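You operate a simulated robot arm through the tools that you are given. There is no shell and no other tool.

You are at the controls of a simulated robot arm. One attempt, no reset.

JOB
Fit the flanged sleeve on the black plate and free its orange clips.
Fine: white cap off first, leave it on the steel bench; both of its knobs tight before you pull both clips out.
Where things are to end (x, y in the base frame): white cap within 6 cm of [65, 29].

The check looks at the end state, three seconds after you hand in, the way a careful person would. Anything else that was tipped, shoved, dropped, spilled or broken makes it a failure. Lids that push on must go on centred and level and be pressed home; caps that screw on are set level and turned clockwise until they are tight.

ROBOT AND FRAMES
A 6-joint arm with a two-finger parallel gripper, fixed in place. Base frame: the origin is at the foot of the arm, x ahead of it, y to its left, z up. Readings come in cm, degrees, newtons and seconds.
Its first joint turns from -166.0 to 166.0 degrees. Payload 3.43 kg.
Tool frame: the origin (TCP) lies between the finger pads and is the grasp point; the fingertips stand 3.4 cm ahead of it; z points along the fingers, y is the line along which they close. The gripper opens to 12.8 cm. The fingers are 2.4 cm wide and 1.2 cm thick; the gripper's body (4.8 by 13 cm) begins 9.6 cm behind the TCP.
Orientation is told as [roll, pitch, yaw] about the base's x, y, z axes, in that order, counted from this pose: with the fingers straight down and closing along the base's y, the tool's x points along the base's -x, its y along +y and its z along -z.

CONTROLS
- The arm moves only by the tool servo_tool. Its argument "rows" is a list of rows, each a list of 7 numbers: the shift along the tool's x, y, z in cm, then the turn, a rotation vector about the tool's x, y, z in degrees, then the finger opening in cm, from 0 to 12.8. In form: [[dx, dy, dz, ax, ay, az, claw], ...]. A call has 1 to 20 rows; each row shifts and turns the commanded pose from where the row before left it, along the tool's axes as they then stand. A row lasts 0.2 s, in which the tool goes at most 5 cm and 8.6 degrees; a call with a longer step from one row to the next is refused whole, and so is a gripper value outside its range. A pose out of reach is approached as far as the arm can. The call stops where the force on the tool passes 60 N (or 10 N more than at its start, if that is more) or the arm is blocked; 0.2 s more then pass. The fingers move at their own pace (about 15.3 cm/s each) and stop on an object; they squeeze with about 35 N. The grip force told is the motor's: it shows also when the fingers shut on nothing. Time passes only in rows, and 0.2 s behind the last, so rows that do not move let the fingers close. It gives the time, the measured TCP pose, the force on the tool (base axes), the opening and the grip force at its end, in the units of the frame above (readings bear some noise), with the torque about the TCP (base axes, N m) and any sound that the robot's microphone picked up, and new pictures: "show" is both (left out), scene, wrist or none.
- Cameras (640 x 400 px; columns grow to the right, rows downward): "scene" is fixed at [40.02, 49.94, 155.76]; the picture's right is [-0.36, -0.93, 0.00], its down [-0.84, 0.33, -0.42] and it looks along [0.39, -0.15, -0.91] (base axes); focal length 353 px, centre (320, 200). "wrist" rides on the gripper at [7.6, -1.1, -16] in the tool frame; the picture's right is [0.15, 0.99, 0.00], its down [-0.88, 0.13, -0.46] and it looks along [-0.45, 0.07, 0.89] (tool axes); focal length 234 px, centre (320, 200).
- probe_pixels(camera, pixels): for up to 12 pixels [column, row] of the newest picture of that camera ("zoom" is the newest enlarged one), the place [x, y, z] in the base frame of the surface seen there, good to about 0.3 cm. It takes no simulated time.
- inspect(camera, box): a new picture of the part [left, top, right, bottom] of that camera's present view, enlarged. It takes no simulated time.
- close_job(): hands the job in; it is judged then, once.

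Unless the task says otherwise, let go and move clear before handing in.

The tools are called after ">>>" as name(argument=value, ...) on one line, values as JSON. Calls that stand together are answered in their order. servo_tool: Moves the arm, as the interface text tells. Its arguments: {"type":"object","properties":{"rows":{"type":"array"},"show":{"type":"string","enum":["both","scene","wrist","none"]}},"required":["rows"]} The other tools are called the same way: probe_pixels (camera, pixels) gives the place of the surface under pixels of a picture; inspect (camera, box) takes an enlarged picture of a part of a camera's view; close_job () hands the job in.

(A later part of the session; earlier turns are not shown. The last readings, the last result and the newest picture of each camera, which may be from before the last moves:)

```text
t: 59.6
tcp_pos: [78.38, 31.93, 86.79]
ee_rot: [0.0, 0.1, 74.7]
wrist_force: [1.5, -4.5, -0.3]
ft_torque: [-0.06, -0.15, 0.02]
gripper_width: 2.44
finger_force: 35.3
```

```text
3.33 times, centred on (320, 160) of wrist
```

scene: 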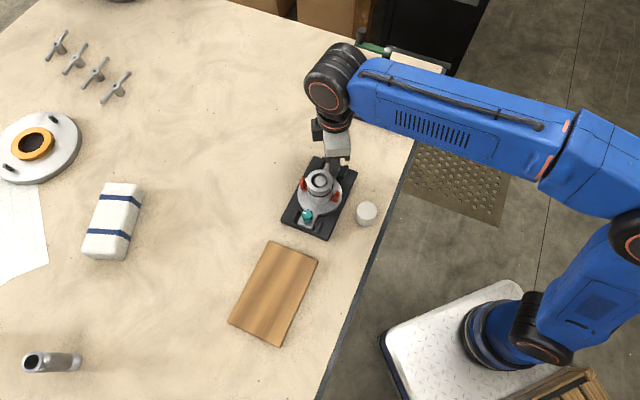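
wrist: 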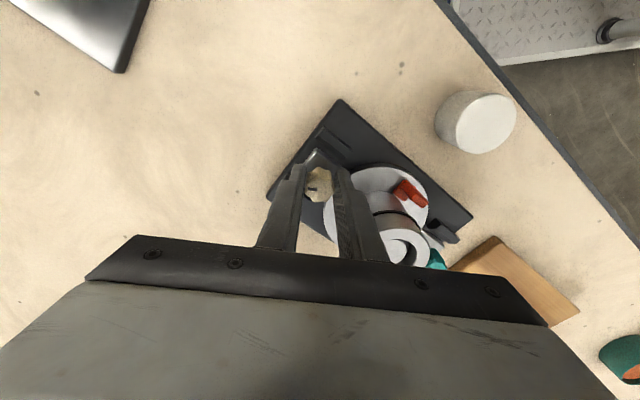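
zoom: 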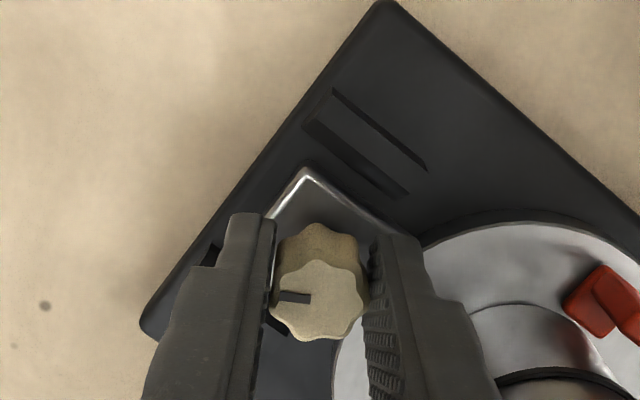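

The knob follows the grip (pointer still at the left of the fingers) with almost no torque yet. I'll keep turning clockwise.

>>> servo_tool(rows=[[0, 0, 0, 0, 0, 8, 1], [0, 0, 0, 0, 0, 8, 1], [0, 0, 0, 0, 0, 8, 1], [0, 0, 0, 0, 0, 8, 1], [0, 0, 0, 0, 0, 8, 1], [0, 0, 0, 0, 0, 8, 1], [0, 0, 0, 0, 0, 8, 1], [0, 0, 0, 0, 0, 8, 1]], show="wrist")

>>> servo_tool(rows=[[0, 0, 0, 0, 0, 8, 1], [0, 0, 0, 0, 0, 8, 1], [0, 0, 0, 0, 0, 8, 1], [0, 0, 0, 0, 0, 8, 1], [0, 0, 0, 0, 0, 8, 1], [0, 0, 0, 0, 0, 8, 1], [0, 0, 0, 0, 0, 8, 1], [0, 0, 0, 0, 0, 8, 1]])

>>> inspect(camera="wrist", box=[250, 100, 390, 220])

```text
t: 61.4
tcp_pos: [78.42, 31.79, 86.8]
ee_rot: [0.1, 0.0, 10.7]
wrist_force: [-1.6, -0.1, -0.1]
ft_torque: [0.09, 0.12, -0.03]
gripper_width: 2.42
finger_force: 35.0
```

wrist: 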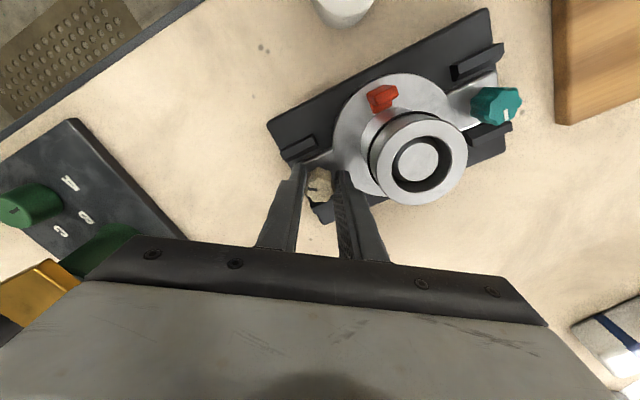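

```text
t: 63.2
tcp_pos: [78.5, 31.98, 86.88]
ee_rot: [0.1, -0.1, -53.3]
wrist_force: [10.3, 15.9, -0.9]
ft_torque: [0.41, -0.24, 0.34]
gripper_width: 2.44
finger_force: 35.2
```

scene: 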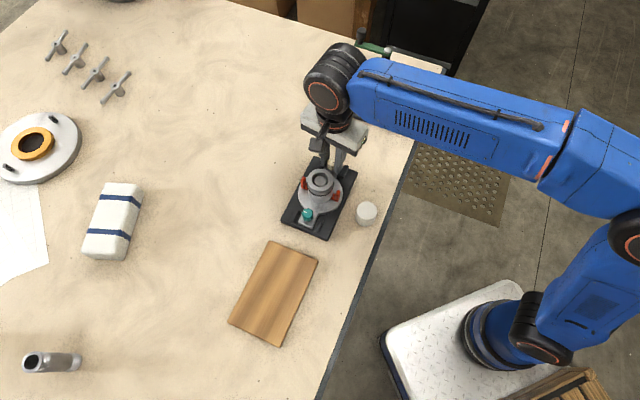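
wrist: 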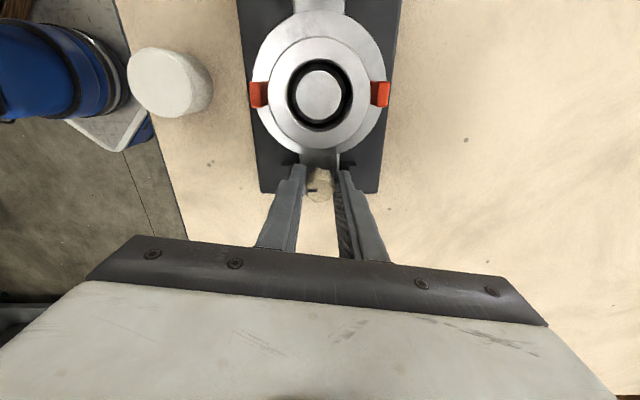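

```text
3.33 times, centred on (320, 160) of wrist
```

zoom: 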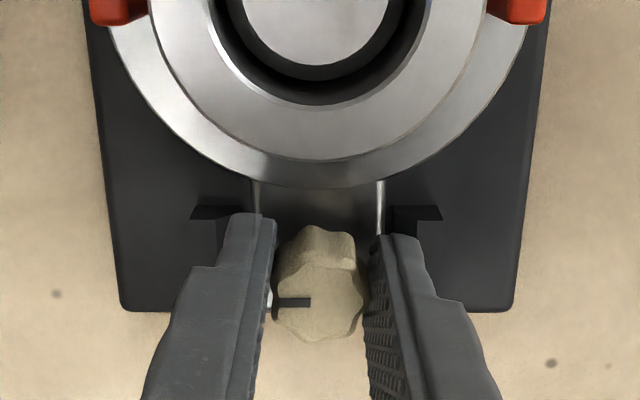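

Torque has risen to 0.34 N·m after ~188° — it's tightening. I'll turn a bit further in small steps to confirm it's tight.

>>> servo_tool(rows=[[0, 0, 0, 0, 0, 4, 1], [0, 0, 0, 0, 0, 4, 1], [0, 0, 0, 0, 0, 0, 1]], show="wrist")

>>> inspect(camera="wrist", box=[250, 100, 390, 220])

```text
t: 64.0
tcp_pos: [78.49, 32.01, 86.94]
ee_rot: [0.0, 0.1, -61.2]
wrist_force: [21.3, 23.6, 4.7]
ft_torque: [0.6, -0.45, 0.3]
gripper_width: 2.42
finger_force: 34.8
```

wrist: 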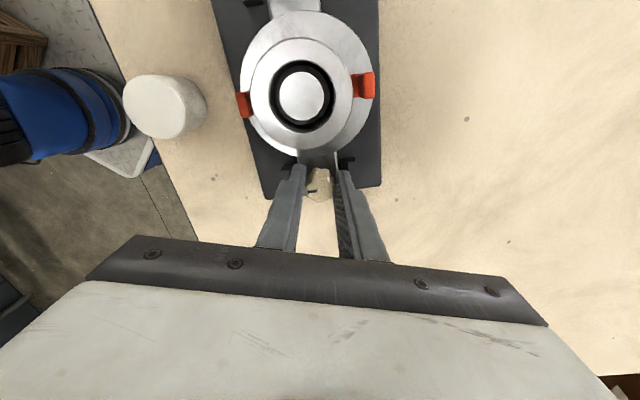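

```text
3.33 times, centred on (320, 160) of wrist
```

zoom: 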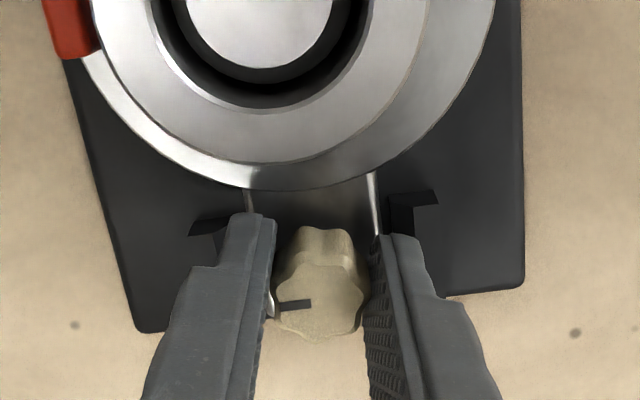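

The knob started to slip in the fingers while a sideways load of ~30 N built up. I'll release, rise a bit, and view the knob freely.

>>> servo_tool(rows=[[0, 0, 0, 0, 0, 0, 3.5], [0, 0, 0, 0, 0, 0, 3.5], [0, 0, -1.5, 0, 0, 0, 3.5], [0, 0, -2, 0, 0, 0, 3.5], [0, 0, -2, 0, 0, 0, 3.5], [0, 0, 0, 0, 0, 0, 3.5]])

>>> inspect(camera="wrist", box=[220, 30, 420, 220])

>>> inspect(camera="scene", box=[290, 145, 370, 225])

```text
t: 65.4
tcp_pos: [78.38, 31.92, 92.37]
ee_rot: [0.0, 0.0, -61.3]
wrist_force: [-0.4, -0.4, 0.3]
ft_torque: [0.02, 0.0, 0.01]
gripper_width: 3.47
finger_force: 0.1
```

scene: 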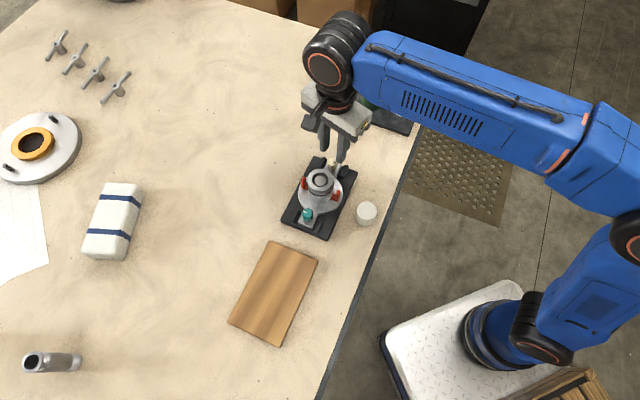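
wrist: 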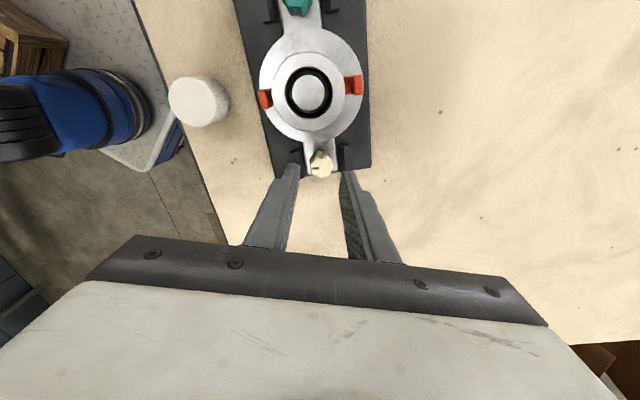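

```text
2.11 times, centred on (320, 125) of wrist
```

zoom: 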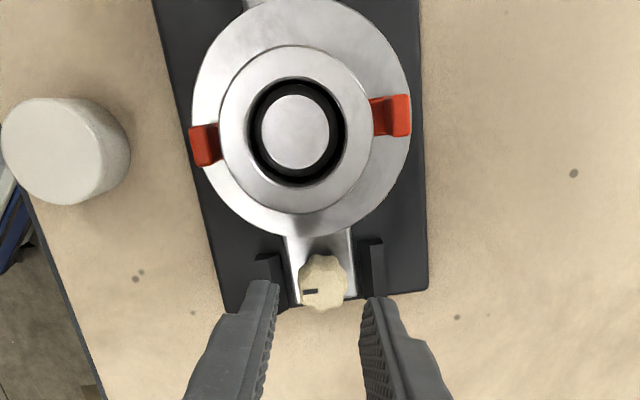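

```text
5.00 times, centred on (330, 185) of scene
```

zoom: 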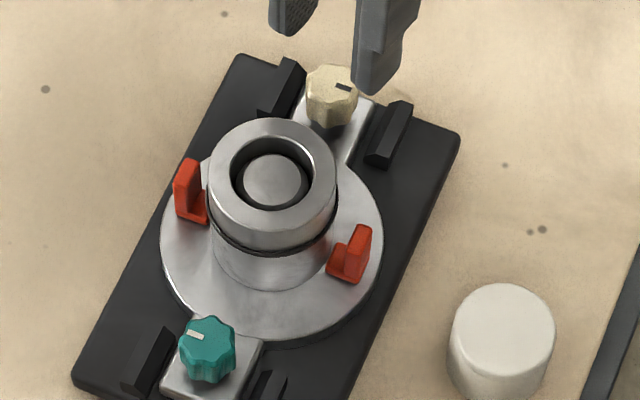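

The cream pointer has turned about 190° in the scene view (now at (343,87) of the zoom, on the right). I'll rewind to yaw ≈135 and regrip to test whether it's really tight.

>>> probe_pixels(camera="zoom", pixels=[[325, 82], [335, 95], [205, 335], [210, 350], [272, 180], [240, 150], [300, 230]])

>>> servo_tool(rows=[[0, 0, 0, 0, 0, -8.5, 3.5], [0, 0, 0, 0, 0, -8.5, 3.5], [0, 0, 0, 0, 0, -8.5, 3.5], [0, 0, 0, 0, 0, -8.5, 3.5], [0, 0, 0, 0, 0, -8.5, 3.5], [0, 0, 0, 0, 0, -8.5, 3.5], [0, 0, 0, 0, 0, -8.5, 3.5], [0, 0, 0, 0, 0, -8.5, 3.5], [0, 0, 0, 0, 0, -8.5, 3.5], [0, 0, 0, 0, 0, -8.5, 3.5], [0, 0, 0, 0, 0, -8.5, 3.5], [0, 0, 0, 0, 0, -8.5, 3.5], [0, 0, 0, 0, 0, -8.5, 3.5], [0, 0, 0, 0, 0, -8.5, 3.5], [0, 0, 0, 0, 0, -8.5, 3.5], [0, 0, 0, 0, 0, -8.5, 3.5], [0, 0, 0, 0, 0, -8.5, 3.5], [0, 0, 0, 0, 0, -8.5, 3.5], [0, 0, 0, 0, 0, -8.5, 3.5], [0, 0, 0, 0, 0, -8.5, 3.5]], show="none")

>>> servo_tool(rows=[[0, 0, 0, 0, 0, -8.5, 3.5], [0, 0, 0, 0, 0, -8.5, 3.5], [0, 0, 0, 0, 0, -8.5, 3.5], [0, 0, 0, 0, 0, 0, 3.5], [0, 0, 0, 0, 0, 0, 3.5]])

>>> inspect(camera="wrist", box=[250, 100, 390, 220])

```text
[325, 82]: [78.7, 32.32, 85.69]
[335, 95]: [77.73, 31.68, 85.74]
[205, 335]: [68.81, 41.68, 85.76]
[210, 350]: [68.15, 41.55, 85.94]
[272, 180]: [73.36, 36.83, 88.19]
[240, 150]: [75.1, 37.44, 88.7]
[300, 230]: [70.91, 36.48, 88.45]
```

```text
t: 69.6
tcp_pos: [78.3, 31.82, 92.31]
ee_rot: [-0.1, 0.0, 109.0]
wrist_force: [0.0, 0.0, -0.1]
ft_torque: [0.01, -0.03, 0.0]
gripper_width: 3.5
finger_force: 0.1
```

```text
t: 70.8
tcp_pos: [78.48, 31.88, 92.39]
ee_rot: [0.1, 0.0, 134.4]
wrist_force: [-0.4, -0.3, 0.0]
ft_torque: [0.05, -0.02, 0.0]
gripper_width: 3.51
finger_force: 0.1
```

scene: 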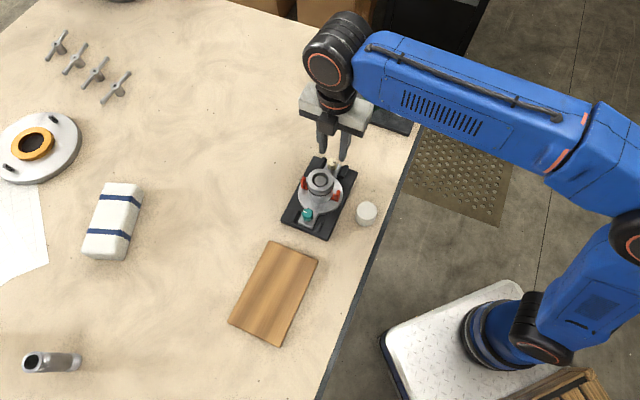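
wrist: 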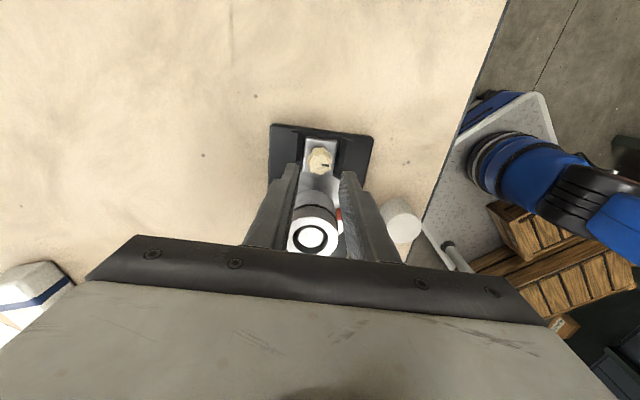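

```text
3.33 times, centred on (320, 160) of wrist
```

zoom: 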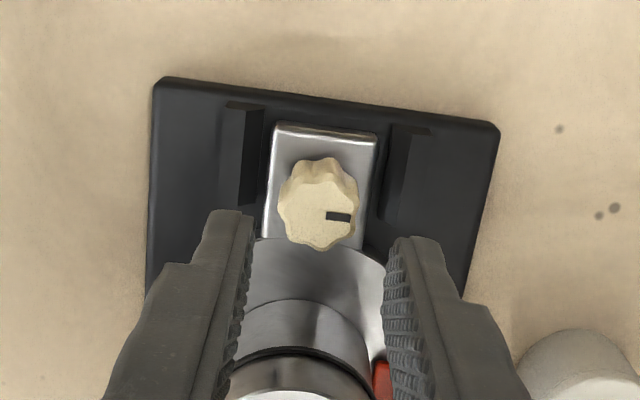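

The pointer is now at the right (≈185° turned). I'll lower, grip and turn in small steps to feel the resistance.

>>> servo_tool(rows=[[0, 0, 1.2, 0, 0, 0, 3.5], [0, 0, 1.2, 0, 0, 0, 3.5], [0, 0, 1.2, 0, 0, 0, 3.5], [0, 0, 1.0, 0, 0, 0, 3.5], [0, 0, 0.6, 0, 0, 0, 3.5], [0, 0, 0.3, 0, 0, 0, 3.5], [0, 0, 0, 0, 0, 0, 3.5], [0, 0, 0, 0, 0, 0, 2], [0, 0, 0, 0, 0, 0, 1], [0, 0, 0, 0, 0, 0, 1], [0, 0, 0, 0, 0, 0, 1]], show="wrist")

>>> servo_tool(rows=[[0, 0, 0, 0, 0, 3, 1], [0, 0, 0, 0, 0, 3, 1], [0, 0, 0, 0, 0, 0, 1]], show="none")

>>> servo_tool(rows=[[0, 0, 0, 0, 0, 4, 1], [0, 0, 0, 0, 0, 4, 1], [0, 0, 0, 0, 0, 0, 1]], show="wrist")

>>> inspect(camera="wrist", box=[250, 100, 390, 220])

```text
t: 73.2
tcp_pos: [78.59, 31.86, 86.62]
ee_rot: [0.0, 0.0, 134.3]
wrist_force: [19.2, 15.2, 3.3]
ft_torque: [0.33, -0.39, 0.0]
gripper_width: 2.42
finger_force: 35.0
```

wrist: 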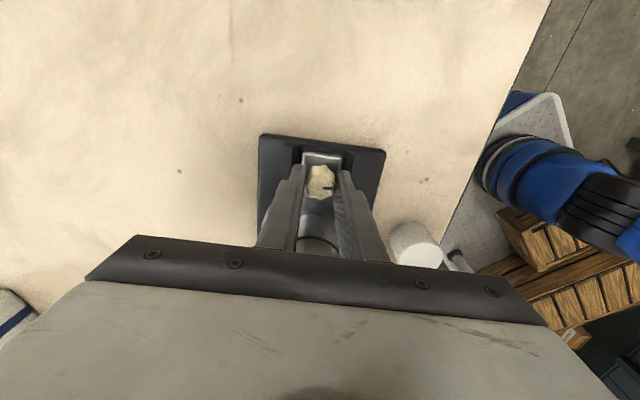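

```text
t: 74.0
tcp_pos: [78.43, 32.04, 86.7]
ee_rot: [0.0, -0.1, 128.3]
wrist_force: [19.5, 28.8, 5.9]
ft_torque: [0.88, -0.26, 0.24]
gripper_width: 2.43
finger_force: 34.9
```

```text
t: 74.8
tcp_pos: [78.39, 32.01, 86.79]
ee_rot: [0.1, 0.0, 120.3]
wrist_force: [20.7, 34.7, -0.6]
ft_torque: [0.74, -0.46, 0.29]
gripper_width: 2.44
finger_force: 34.5
```

wrist: 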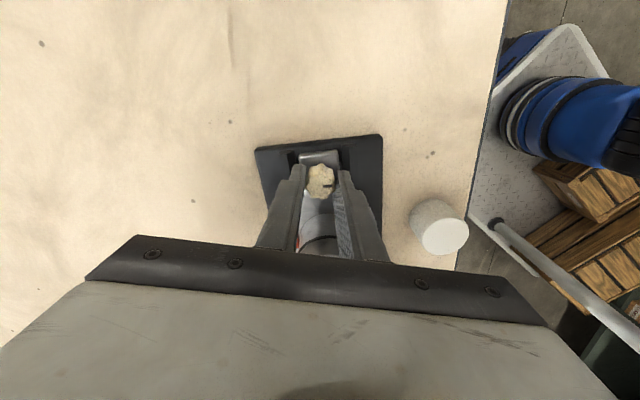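

```text
3.33 times, centred on (320, 160) of wrist
```

zoom: 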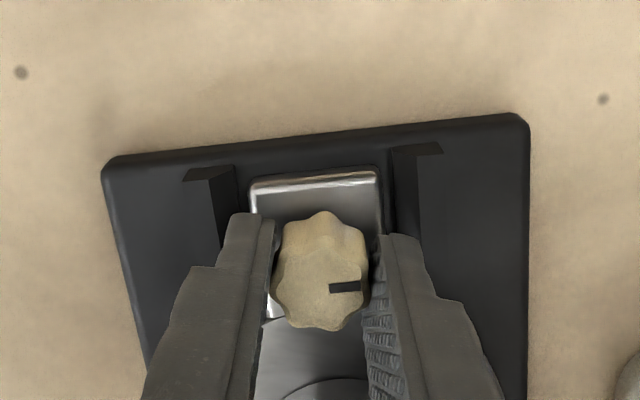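

Torque rises at once and the knob slips in the fingers (pointer tilts relative to the pads), with side load ~35 N. I'll relieve the side load and try one more cw turn to be sure it's really tight.

>>> servo_tool(rows=[[0, 0, 0, 0, 0, 0, 3.2], [-0.08, -0.16, 0, 0, 0, -7, 3.2], [0, 0, 0, 0, 0, -7, 3.2], [0, 0, 0, 0, 0, 0, 1], [0, 0, 0, 0, 0, 0, 1], [0, 0, 0, 0, 0, 0, 1]], show="wrist")

>>> inspect(camera="wrist", box=[290, 150, 350, 210])

>>> servo_tool(rows=[[0, 0, 0, 0, 0, 4, 1], [0, 0, 0, 0, 0, 4, 1], [0, 0, 0, 0, 0, 4, 1], [0, 0, 0, 0, 0, 0, 1]], show="wrist")

>>> inspect(camera="wrist", box=[290, 150, 350, 210])

```text
t: 76.2
tcp_pos: [78.41, 31.91, 86.87]
ee_rot: [0.1, 0.1, 134.2]
wrist_force: [-14.5, -15.8, 0.9]
ft_torque: [-0.48, 0.21, -0.04]
gripper_width: 2.44
finger_force: 34.5
```

wrist: 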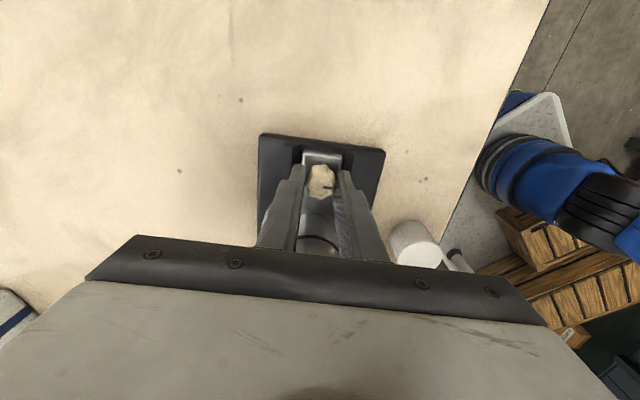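

```text
6.67 times, centred on (320, 180) of wrist
```

zoom: 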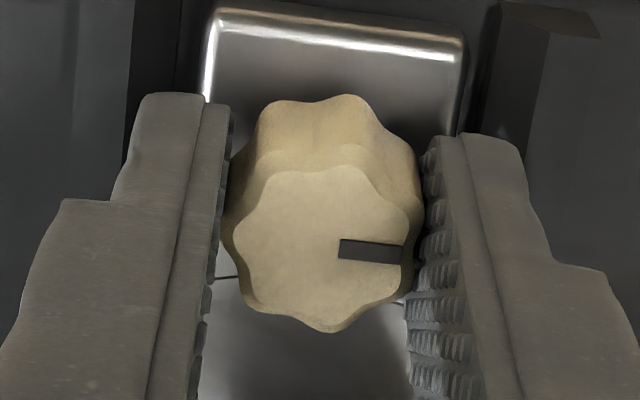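

```text
t: 77.2
tcp_pos: [78.44, 31.83, 86.89]
ee_rot: [0.0, -0.1, 122.3]
wrist_force: [-17.4, -25.8, 0.2]
ft_torque: [-0.69, 0.29, 0.32]
gripper_width: 2.43
finger_force: 35.5
```

wrist: 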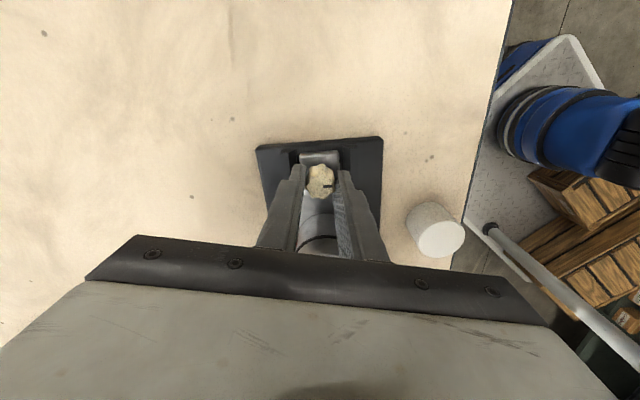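

```text
6.67 times, centred on (320, 180) of wrist
```

zoom: 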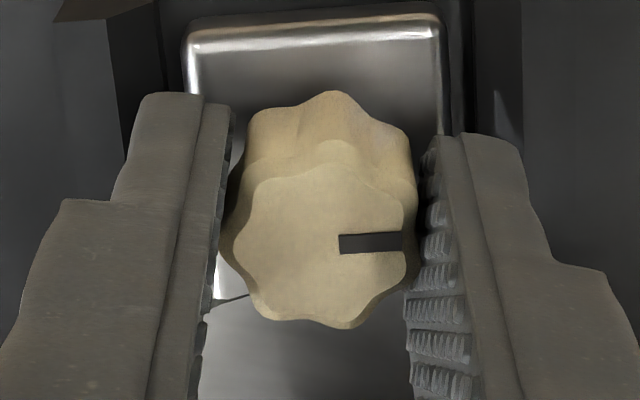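

The side load flipped sign after a 1.5 mm shift, so the sleeve is now clamped rigidly — a sign of tightness. I'll recentre, regrip, and compare pointer against ear once more.

>>> servo_tool(rows=[[0, 0, 0, 0, 0, 0, 3.2], [0, 0.08, 0, 0, 0, -6, 3.2], [0, 0, 0, 0, 0, -6, 3.2], [0, 0, 0, 0, 0, 0, 3.2]], show="wrist")

>>> inspect(camera="wrist", box=[290, 150, 350, 210])

>>> servo_tool(rows=[[0, 0, 0, 0, 0, 0, 1], [0, 0, 0, 0, 0, 0, 1], [0, 0, 0, 0, 0, 4, 1], [0, 0, 0, 0, 0, 4, 1], [0, 0, 0, 0, 0, 4, 1], [0, 0, 0, 0, 0, 4, 1], [0, 0, 0, 0, 0, 4, 1], [0, 0, 0, 0, 0, 0, 1]], show="none")

>>> servo_tool(rows=[[0, 0, 0, 0, 0, 0, 3.2], [0, 0, 0, 0, 0, -7, 3.2], [0, 0, 0, 0, 0, -7, 3.2], [0, 0, 0, 0, 0, -6, 3.2], [0, 0, 0, 0, 0, 0, 3.2]], show="wrist")

>>> inspect(camera="wrist", box=[290, 150, 350, 210])

```text
t: 78.2
tcp_pos: [78.45, 32.09, 86.78]
ee_rot: [0.0, 0.0, 134.5]
wrist_force: [-0.3, -0.3, -0.7]
ft_torque: [0.04, 0.01, 0.0]
gripper_width: 3.19
finger_force: 0.0
```

wrist: 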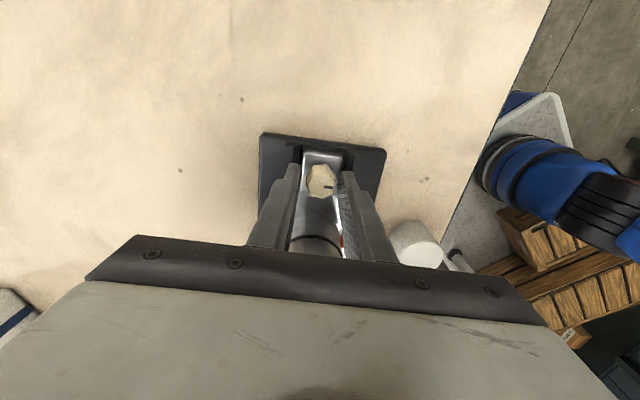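

```text
6.67 times, centred on (320, 180) of wrist
```

zoom: 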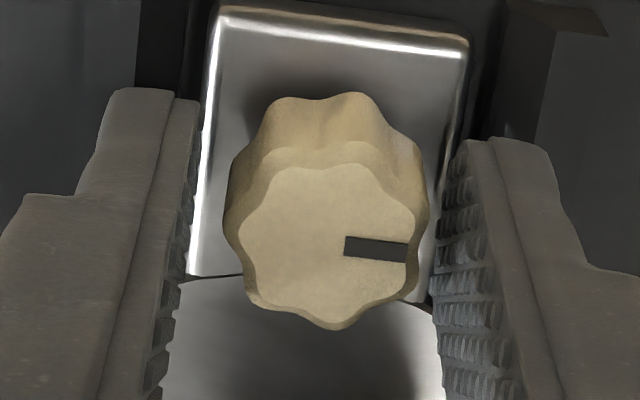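

```text
t: 80.0
tcp_pos: [78.52, 31.96, 86.79]
ee_rot: [0.0, 0.0, 114.3]
wrist_force: [4.8, 4.7, 4.5]
ft_torque: [0.29, -0.05, 0.2]
gripper_width: 2.45
finger_force: 34.8
```

```text
t: 81.2
tcp_pos: [78.48, 31.96, 86.87]
ee_rot: [-0.1, 0.1, 134.4]
wrist_force: [1.0, 1.0, -0.2]
ft_torque: [0.05, 0.02, -0.02]
gripper_width: 3.21
finger_force: 0.2
```

wrist: 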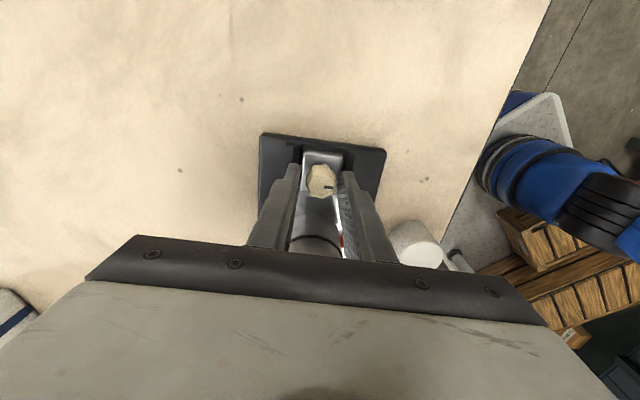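

```text
6.67 times, centred on (320, 180) of wrist
```

zoom: 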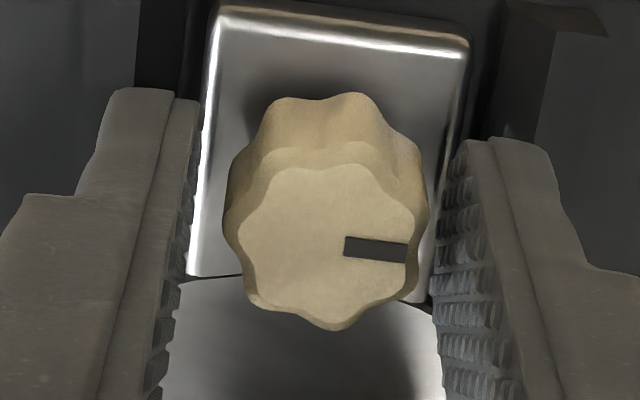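

The pointer is unchanged after a 20° stroke (identical pictures) — the cream knob is tight. Now I'll go up over the barrel to the teal knob at about (68.45, 41.7).

>>> servo_tool(rows=[[0, 0, -1.5, 0, 0, 0, 3.6], [0, 0, -3, 0, 0, 0, 3.6], [0, 0, -3, 0, 0, 0, 3.6], [0, 0, -2.7, 0, 0, 0, 3.6], [-2, 0, 0, 0, 0, 0, 3.6], [-3.5, 0.1, 0, 0, 0, 0, 3.6], [-3.5, 0.1, 0, 0, 0, 0, 3.6], [-3.2, 0.1, 0, 0, 0, 0, 3.6], [-1.76, 0, 0, 0, 0, 0, 3.6], [0, 0, 2, 0, 0, 0, 3.6], [0, 0, 2, 0, 0, 0, 3.6], [0, 0, 0, 0, 0, 0, 3.6], [0, 0, 0, 0, 0, 0, 3.6]])

>>> inspect(camera="wrist", box=[250, 80, 390, 220])

>>> inspect(camera="scene", box=[280, 145, 360, 245])

```text
t: 84.0
tcp_pos: [68.55, 41.75, 92.9]
ee_rot: [0.1, 0.0, 134.3]
wrist_force: [0.6, 0.4, 0.0]
ft_torque: [0.0, 0.0, 0.04]
gripper_width: 3.59
finger_force: 0.1
```

scene: 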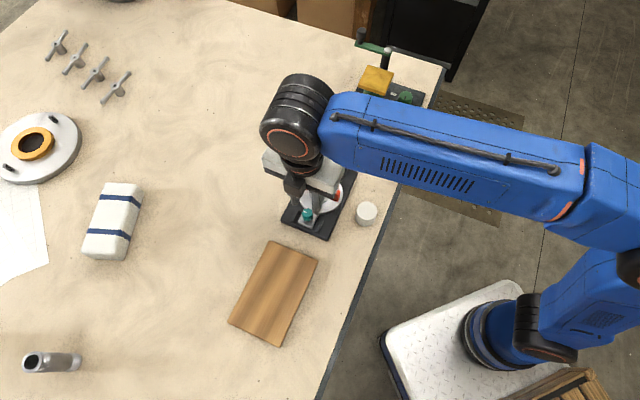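
wrist: 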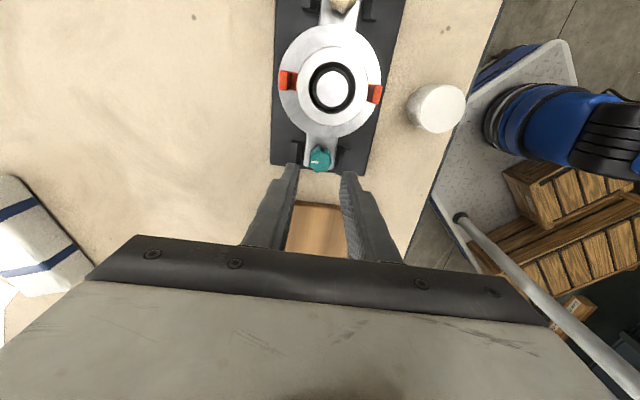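

```text
2.86 times, centred on (320, 150) of wrist
```

zoom: 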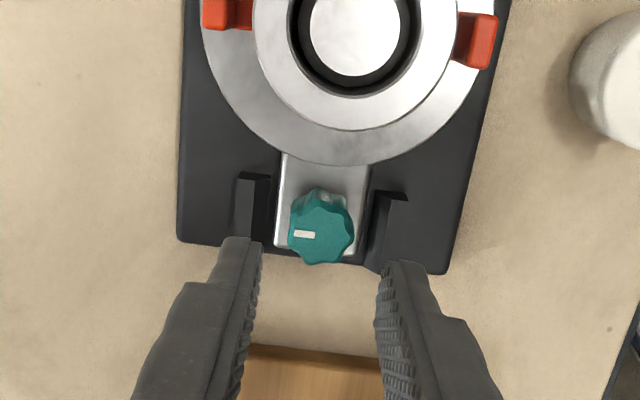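

```text
4.00 times, centred on (320, 195) of scene
```

zoom: 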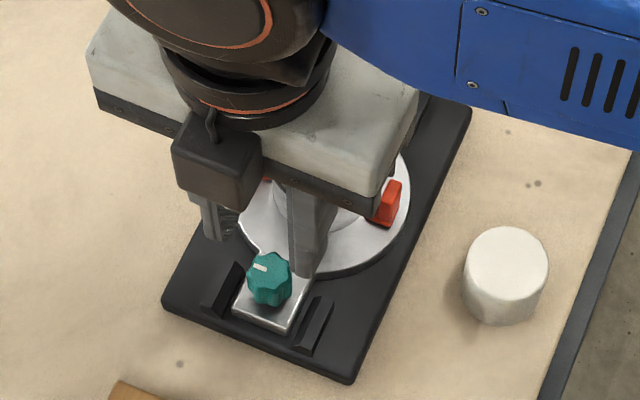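

The teal knob is centred between the fingertips (pointer to the left). I'll probe it then lower.

>>> probe_pixels(camera="wrist", pixels=[[320, 161], [311, 161], [330, 161], [320, 153], [320, 169]])

>>> servo_tool(rows=[[0, 0, 1.2, 0, 0, 0, 3.6], [0, 0, 1.2, 0, 0, 0, 3.6], [0, 0, 1.2, 0, 0, 0, 3.6], [0, 0, 1.0, 0, 0, 0, 3.6], [0, 0, 0.7, 0, 0, 0, 3.6], [0, 0, 0.5, 0, 0, 0, 3.6], [0, 0, 0.3, 0, 0, 0, 3.6], [0, 0, 0, 0, 0, 0, 3.6]], show="wrist")

>>> inspect(camera="wrist", box=[285, 140, 355, 210])

```text
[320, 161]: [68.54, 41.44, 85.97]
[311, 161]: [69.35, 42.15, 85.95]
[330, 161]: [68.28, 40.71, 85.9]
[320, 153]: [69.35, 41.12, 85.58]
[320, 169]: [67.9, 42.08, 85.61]
```

```text
t: 85.8
tcp_pos: [68.64, 41.76, 86.91]
ee_rot: [0.0, 0.0, 134.3]
wrist_force: [-0.4, -0.8, -1.0]
ft_torque: [-0.01, 0.02, -0.02]
gripper_width: 3.61
finger_force: 0.0
```

wrist: 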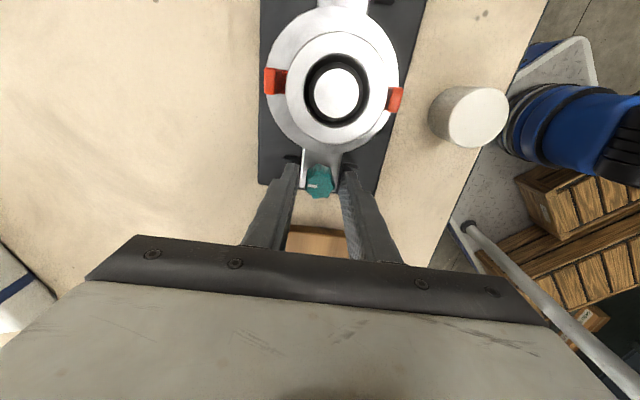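

```text
5.71 times, centred on (320, 175) of wrist
```

zoom: 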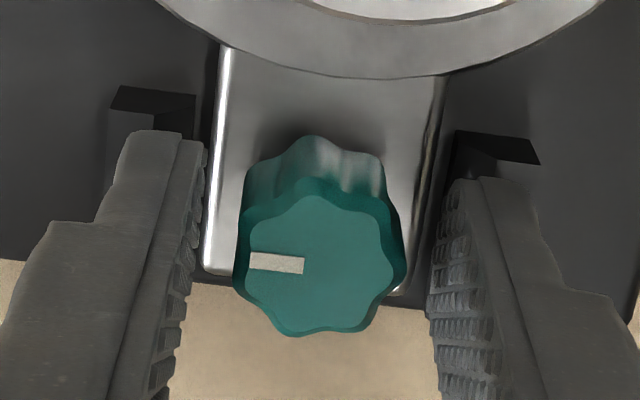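

Good clearance both sides. I'll close and turn clockwise about 120° first.

>>> servo_tool(rows=[[0, 0, 0, 0, 0, 0, 2], [0, 0, 0, 0, 0, 0, 1], [0, 0, 0, 0, 0, 0, 1], [0, 0, 0, 0, 0, 6, 1], [0, 0, 0, 0, 0, 8, 1], [0, 0, 0, 0, 0, 8, 1], [0, 0, 0, 0, 0, 8, 1], [0, 0, 0, 0, 0, 8, 1], [0, 0, 0, 0, 0, 8, 1], [0, 0, 0, 0, 0, 8, 1], [0, 0, 0, 0, 0, 8, 1], [0, 0, 0, 0, 0, 8, 1], [0, 0, 0, 0, 0, 0, 1]], show="wrist")

>>> servo_tool(rows=[[0, 0, 0, 0, 0, 8, 1], [0, 0, 0, 0, 0, 8, 1], [0, 0, 0, 0, 0, 8, 1], [0, 0, 0, 0, 0, 8, 1], [0, 0, 0, 0, 0, 8, 1], [0, 0, 0, 0, 0, 8, 1], [0, 0, 0, 0, 0, 8, 1], [0, 0, 0, 0, 0, 0, 1]], show="wrist")

>>> inspect(camera="wrist", box=[270, 120, 370, 220])

```text
t: 88.6
tcp_pos: [68.56, 41.6, 87.05]
ee_rot: [0.0, 0.1, 64.2]
wrist_force: [25.6, -15.1, 5.7]
ft_torque: [-0.72, -0.51, -0.02]
gripper_width: 2.7
finger_force: 14.8
```

wrist: 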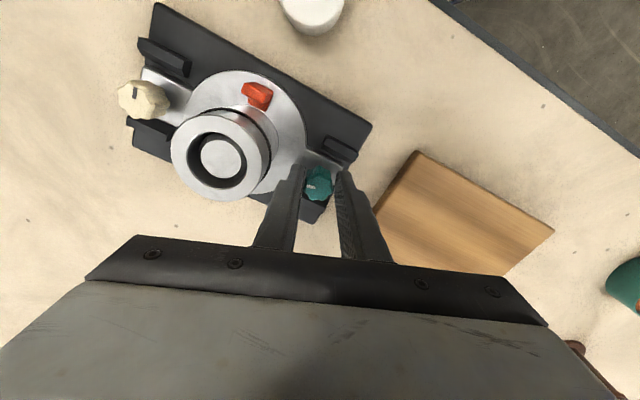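

```text
t: 90.4
tcp_pos: [68.42, 41.73, 86.96]
ee_rot: [0.0, 0.1, 8.3]
wrist_force: [3.0, -26.7, -11.0]
ft_torque: [-0.49, 0.03, -0.04]
gripper_width: 2.57
finger_force: 14.0
```

wrist: 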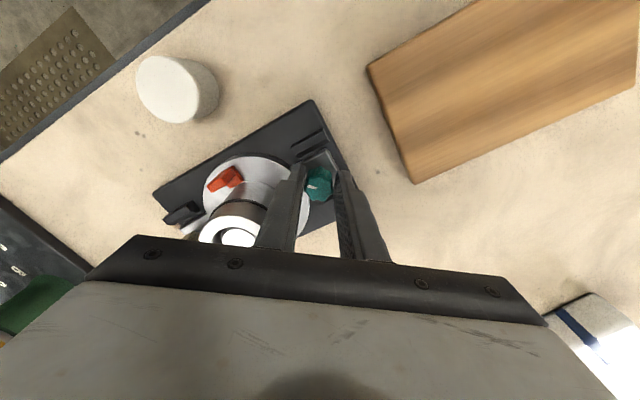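

```text
4.00 times, centred on (320, 170) of wrist
```

zoom: 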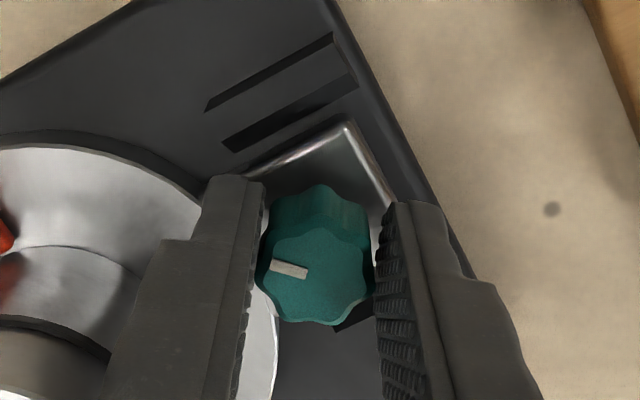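

Grip force is only ~14 N with a steady side load along −tool y, so the rigid knob sits ~1 mm off the grip centre. I'll shift −0.1 cm in tool y, let the fingers settle, and continue turning.

>>> servo_tool(rows=[[0, -0.1, 0, 0, 0, 0, 1], [0, 0, 0, 0, 0, 0, 1]], show="none")

>>> servo_tool(rows=[[-0.012, 0, 0, 0, 0, 7, 1], [-0.012, 0, 0, 0, 0, 7, 1], [-0.012, 0, 0, 0, 0, 7, 1], [-0.012, 0, 0, 0, 0, 7, 1], [0, 0, 0, 0, 0, 0, 1]], show="wrist")

>>> inspect(camera="wrist", box=[270, 120, 370, 220])

```text
t: 91.0
tcp_pos: [68.53, 41.63, 86.99]
ee_rot: [0.0, 0.0, 8.4]
wrist_force: [2.4, -16.1, -7.7]
ft_torque: [-0.42, 0.28, -0.02]
gripper_width: 2.42
finger_force: 34.9
```

```text
t: 92.2
tcp_pos: [68.52, 41.74, 86.98]
ee_rot: [0.1, 0.0, -19.7]
wrist_force: [-7.3, 2.4, 9.1]
ft_torque: [0.11, 0.27, 0.03]
gripper_width: 2.42
finger_force: 35.1
```

wrist: 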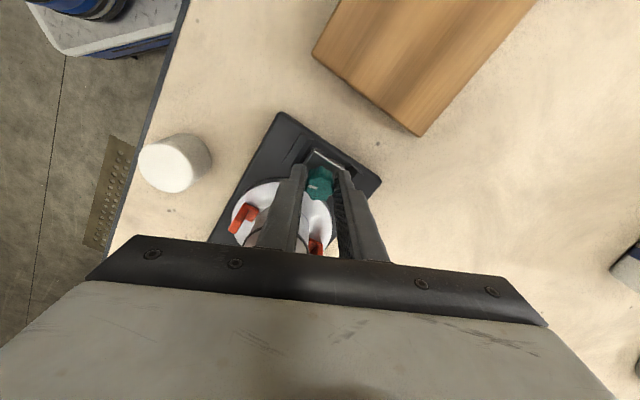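

```text
4.00 times, centred on (320, 170) of wrist
```

zoom: 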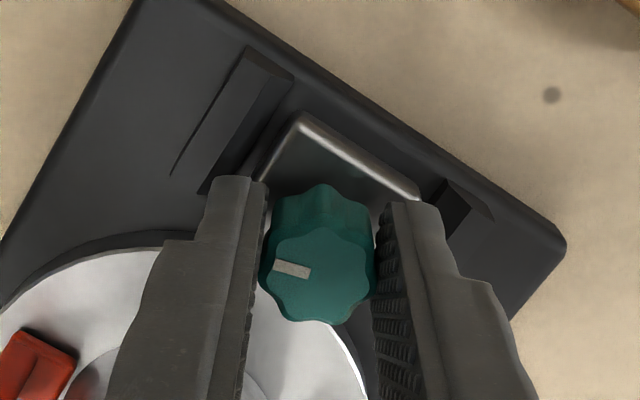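

Full grip (35 N) is back and the side load is small; torque still low at yaw −20. I'll keep turning clockwise.

>>> servo_tool(rows=[[-0.01, 0, 0, 0, 0, 7, 1], [-0.01, 0, 0, 0, 0, 7, 1], [-0.01, 0, 0, 0, 0, 7, 1], [0, 0, 0, 0, 0, 0, 1]], show="none")

>>> servo_tool(rows=[[-0.01, 0, 0, 0, 0, 7, 1], [-0.01, 0, 0, 0, 0, 7, 1], [0, 0, 0, 0, 0, 0, 1]], show="none")

>>> servo_tool(rows=[[-0.01, 0, 0, 0, 0, 6, 1], [-0.01, 0, 0, 0, 0, 6, 1], [0, 0, 0, 0, 0, 0, 1]], show="wrist")

>>> inspect(camera="wrist", box=[270, 120, 370, 220])

```text
t: 93.2
tcp_pos: [68.63, 41.73, 87.07]
ee_rot: [0.0, 0.1, -40.7]
wrist_force: [2.4, 18.3, 10.5]
ft_torque: [0.29, -0.21, 0.32]
gripper_width: 2.42
finger_force: 34.4
```

```text
t: 94.0
tcp_pos: [68.64, 41.72, 86.91]
ee_rot: [0.0, -0.1, -54.7]
wrist_force: [12.0, 13.9, 4.3]
ft_torque: [0.17, -0.4, 0.21]
gripper_width: 2.45
finger_force: 35.6
```

```text
t: 94.8
tcp_pos: [68.59, 41.61, 86.84]
ee_rot: [-0.2, 0.0, -66.7]
wrist_force: [17.0, 15.7, -2.6]
ft_torque: [0.37, -0.43, 0.2]
gripper_width: 2.45
finger_force: 35.1
```

wrist: 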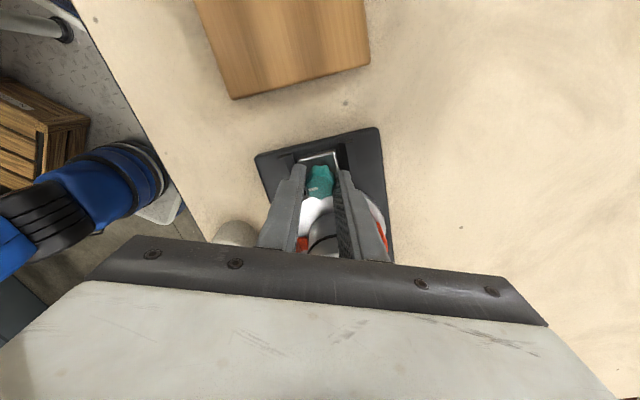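

```text
4.00 times, centred on (320, 170) of wrist
```

zoom: 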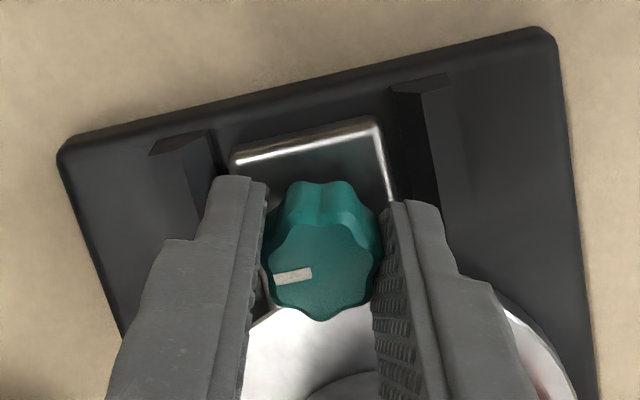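

Torque peaked at 0.32 N·m and then the fingers slipped (pointer tilted back ~20°), so the teal knob seems tight. I'll open, back off 30°, regrip, and do a check stroke.

>>> servo_tool(rows=[[0, 0, 0, 0, 0, 0, 3.2], [0, 0.05, 0, 0, 0, -8, 3.2], [0, 0, 0, 0, 0, -8, 3.2], [0, 0, 0, 0, 0, -8, 3.2], [0, 0, 0, 0, 0, 0, 3.2]], show="wrist")

>>> inspect(camera="wrist", box=[285, 140, 355, 210])

>>> servo_tool(rows=[[0, 0, 0, 0, 0, 0, 1], [0, 0, 0, 0, 0, 0, 1], [0, 0, 0, 0, 0, 0, 1], [0, 0, 0, 0, 0, 4, 1], [0, 0, 0, 0, 0, 4, 1], [0, 0, 0, 0, 0, 4, 1], [0, 0, 0, 0, 0, 0, 1]], show="none")

>>> servo_tool(rows=[[0, 0, 0, 0, 0, 4, 1], [0, 0, 0, 0, 0, 4, 1], [0, 0, 0, 0, 0, 4, 1], [0, 0, 0, 0, 0, 0, 1]], show="none")

>>> servo_tool(rows=[[0, 0, 0, 0, 0, 0, 3.2], [0, 0, 0, 0, 0, -8, 3.2], [0, 0, 0, 0, 0, -8, 3.2], [0, 0, 0, 0, 0, -8, 3.2], [0, 0, 0, 0, 0, 0, 3.2]], show="wrist")

>>> inspect(camera="wrist", box=[285, 140, 355, 210])

```text
t: 96.0
tcp_pos: [68.77, 41.58, 86.98]
ee_rot: [0.1, 0.0, -42.7]
wrist_force: [0.0, -0.8, 0.3]
ft_torque: [-0.05, -0.01, 0.0]
gripper_width: 3.23
finger_force: 0.0
```

wrist: 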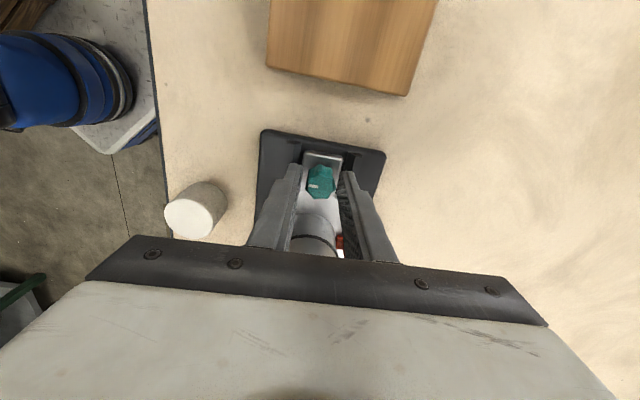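

```text
5.71 times, centred on (320, 175) of wrist
```

zoom: 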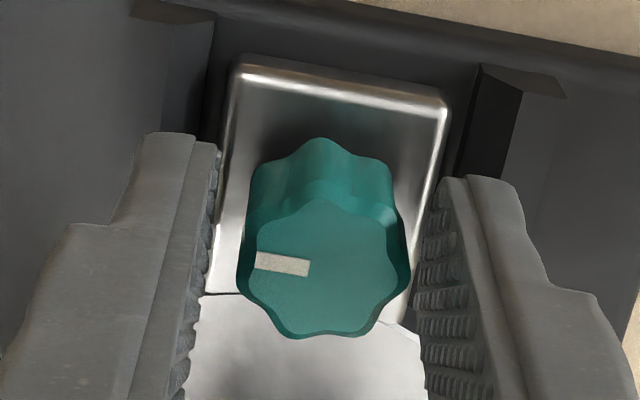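

```text
t: 97.6
tcp_pos: [68.47, 41.67, 87.05]
ee_rot: [-0.1, 0.0, -54.7]
wrist_force: [3.8, 5.3, 1.7]
ft_torque: [0.17, -0.09, 0.27]
gripper_width: 2.42
finger_force: 35.5
```

```text
t: 98.6
tcp_pos: [68.54, 41.64, 86.97]
ee_rot: [-0.1, 0.0, -66.7]
wrist_force: [2.4, 2.6, 0.8]
ft_torque: [-0.1, -0.07, 0.19]
gripper_width: 2.42
finger_force: 34.9
```

```text
t: 99.8
tcp_pos: [68.62, 41.68, 86.85]
ee_rot: [0.0, 0.0, -42.6]
wrist_force: [1.2, 0.3, 0.3]
ft_torque: [0.03, -0.02, -0.02]
gripper_width: 3.2
finger_force: 0.1
```

wrist: 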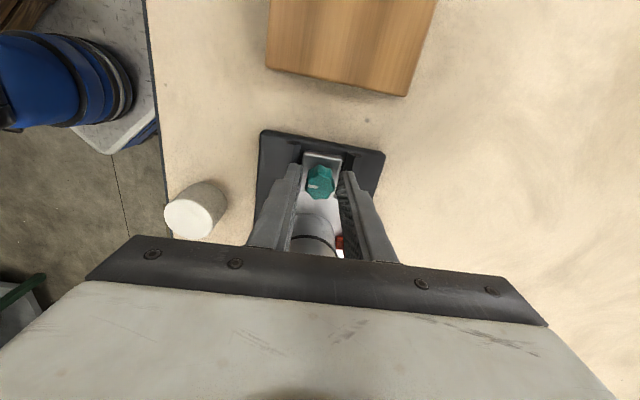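

```text
5.71 times, centred on (320, 175) of wrist
```

zoom: 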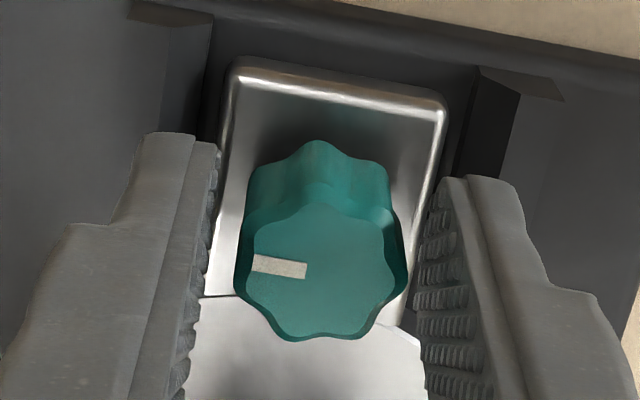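

The pointer is unchanged relative to the ear — both knobs are tight. Next the clips: I'll rise to z≈97, turn to yaw 45 (closing tangentially to the clips), and look at clip 1 closely.

>>> servo_tool(rows=[[0, 0, -2, 0, 0, 0, 3.6], [0, 0, -3, 0, 0, 0, 3.6], [0, 0, -3, 0, 0, 0, 3.6], [0, 0, -2, 0, 0, -7.6, 3.6], [0, 0, 0, 0, 0, -8, 3.6], [0, 0, 0, 0, 0, -8, 3.6], [0, 0, 0, 0, 0, -8, 3.6], [0, 0, 0, 0, 0, -8, 3.6], [0, 0, 0, 0, 0, -8, 3.6], [0, 0, 0, 0, 0, -8, 3.6], [0, 0, 0, 0, 0, -8, 3.6], [0, 0, 0, 0, 0, -8, 3.6], [0, 0, 0, 0, 0, -8, 3.6], [0, 0, 0, 0, 0, -8, 3.6], [0, 0, 0, 0, 0, 0, 3.6], [0, 0, 0, 0, 0, 0, 3.6]])

>>> inspect(camera="wrist", box=[160, 60, 360, 200])

>>> inspect(camera="scene", box=[290, 155, 360, 225])

```text
t: 103.2
tcp_pos: [68.57, 41.75, 96.94]
ee_rot: [0.0, 0.0, 45.0]
wrist_force: [-0.3, 0.2, -0.1]
ft_torque: [0.0, 0.01, -0.01]
gripper_width: 3.6
finger_force: 0.2
```

scene: 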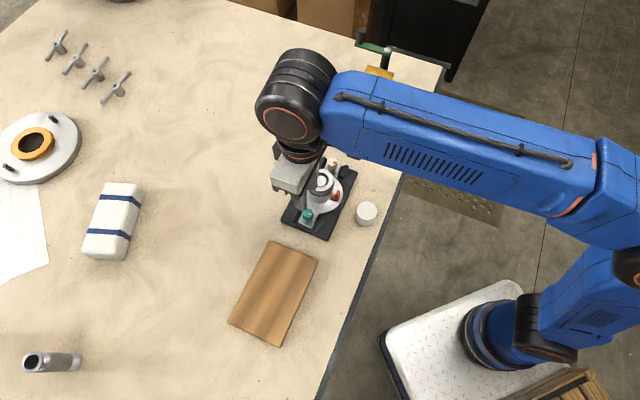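
wrist: 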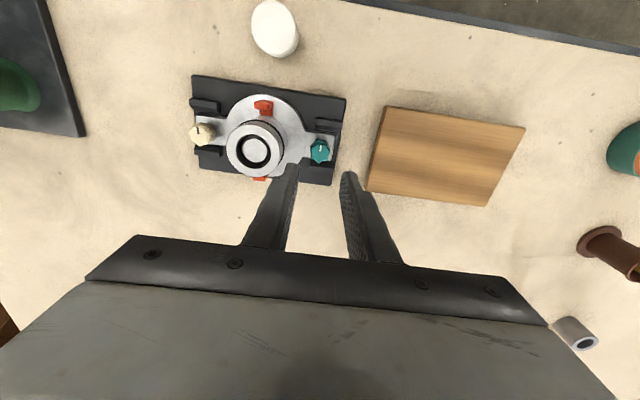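

```text
2.86 times, centred on (260, 130) of wrist
```

zoom: 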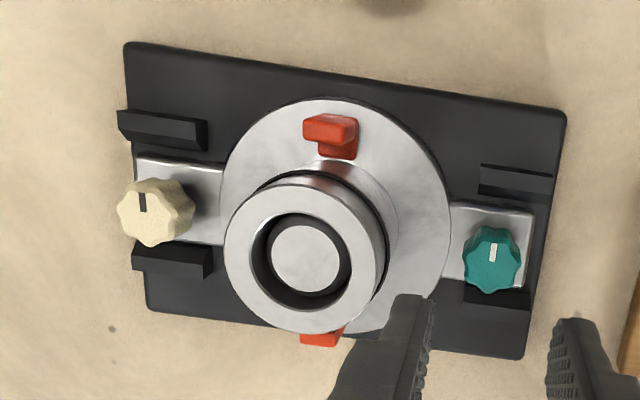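

```text
5.71 times, centred on (325, 190) of scene
```

zoom: 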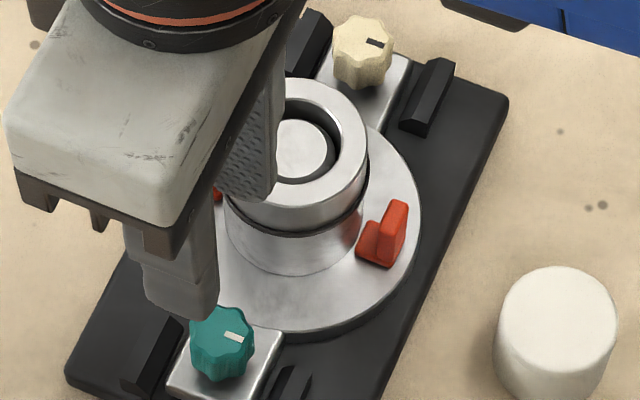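

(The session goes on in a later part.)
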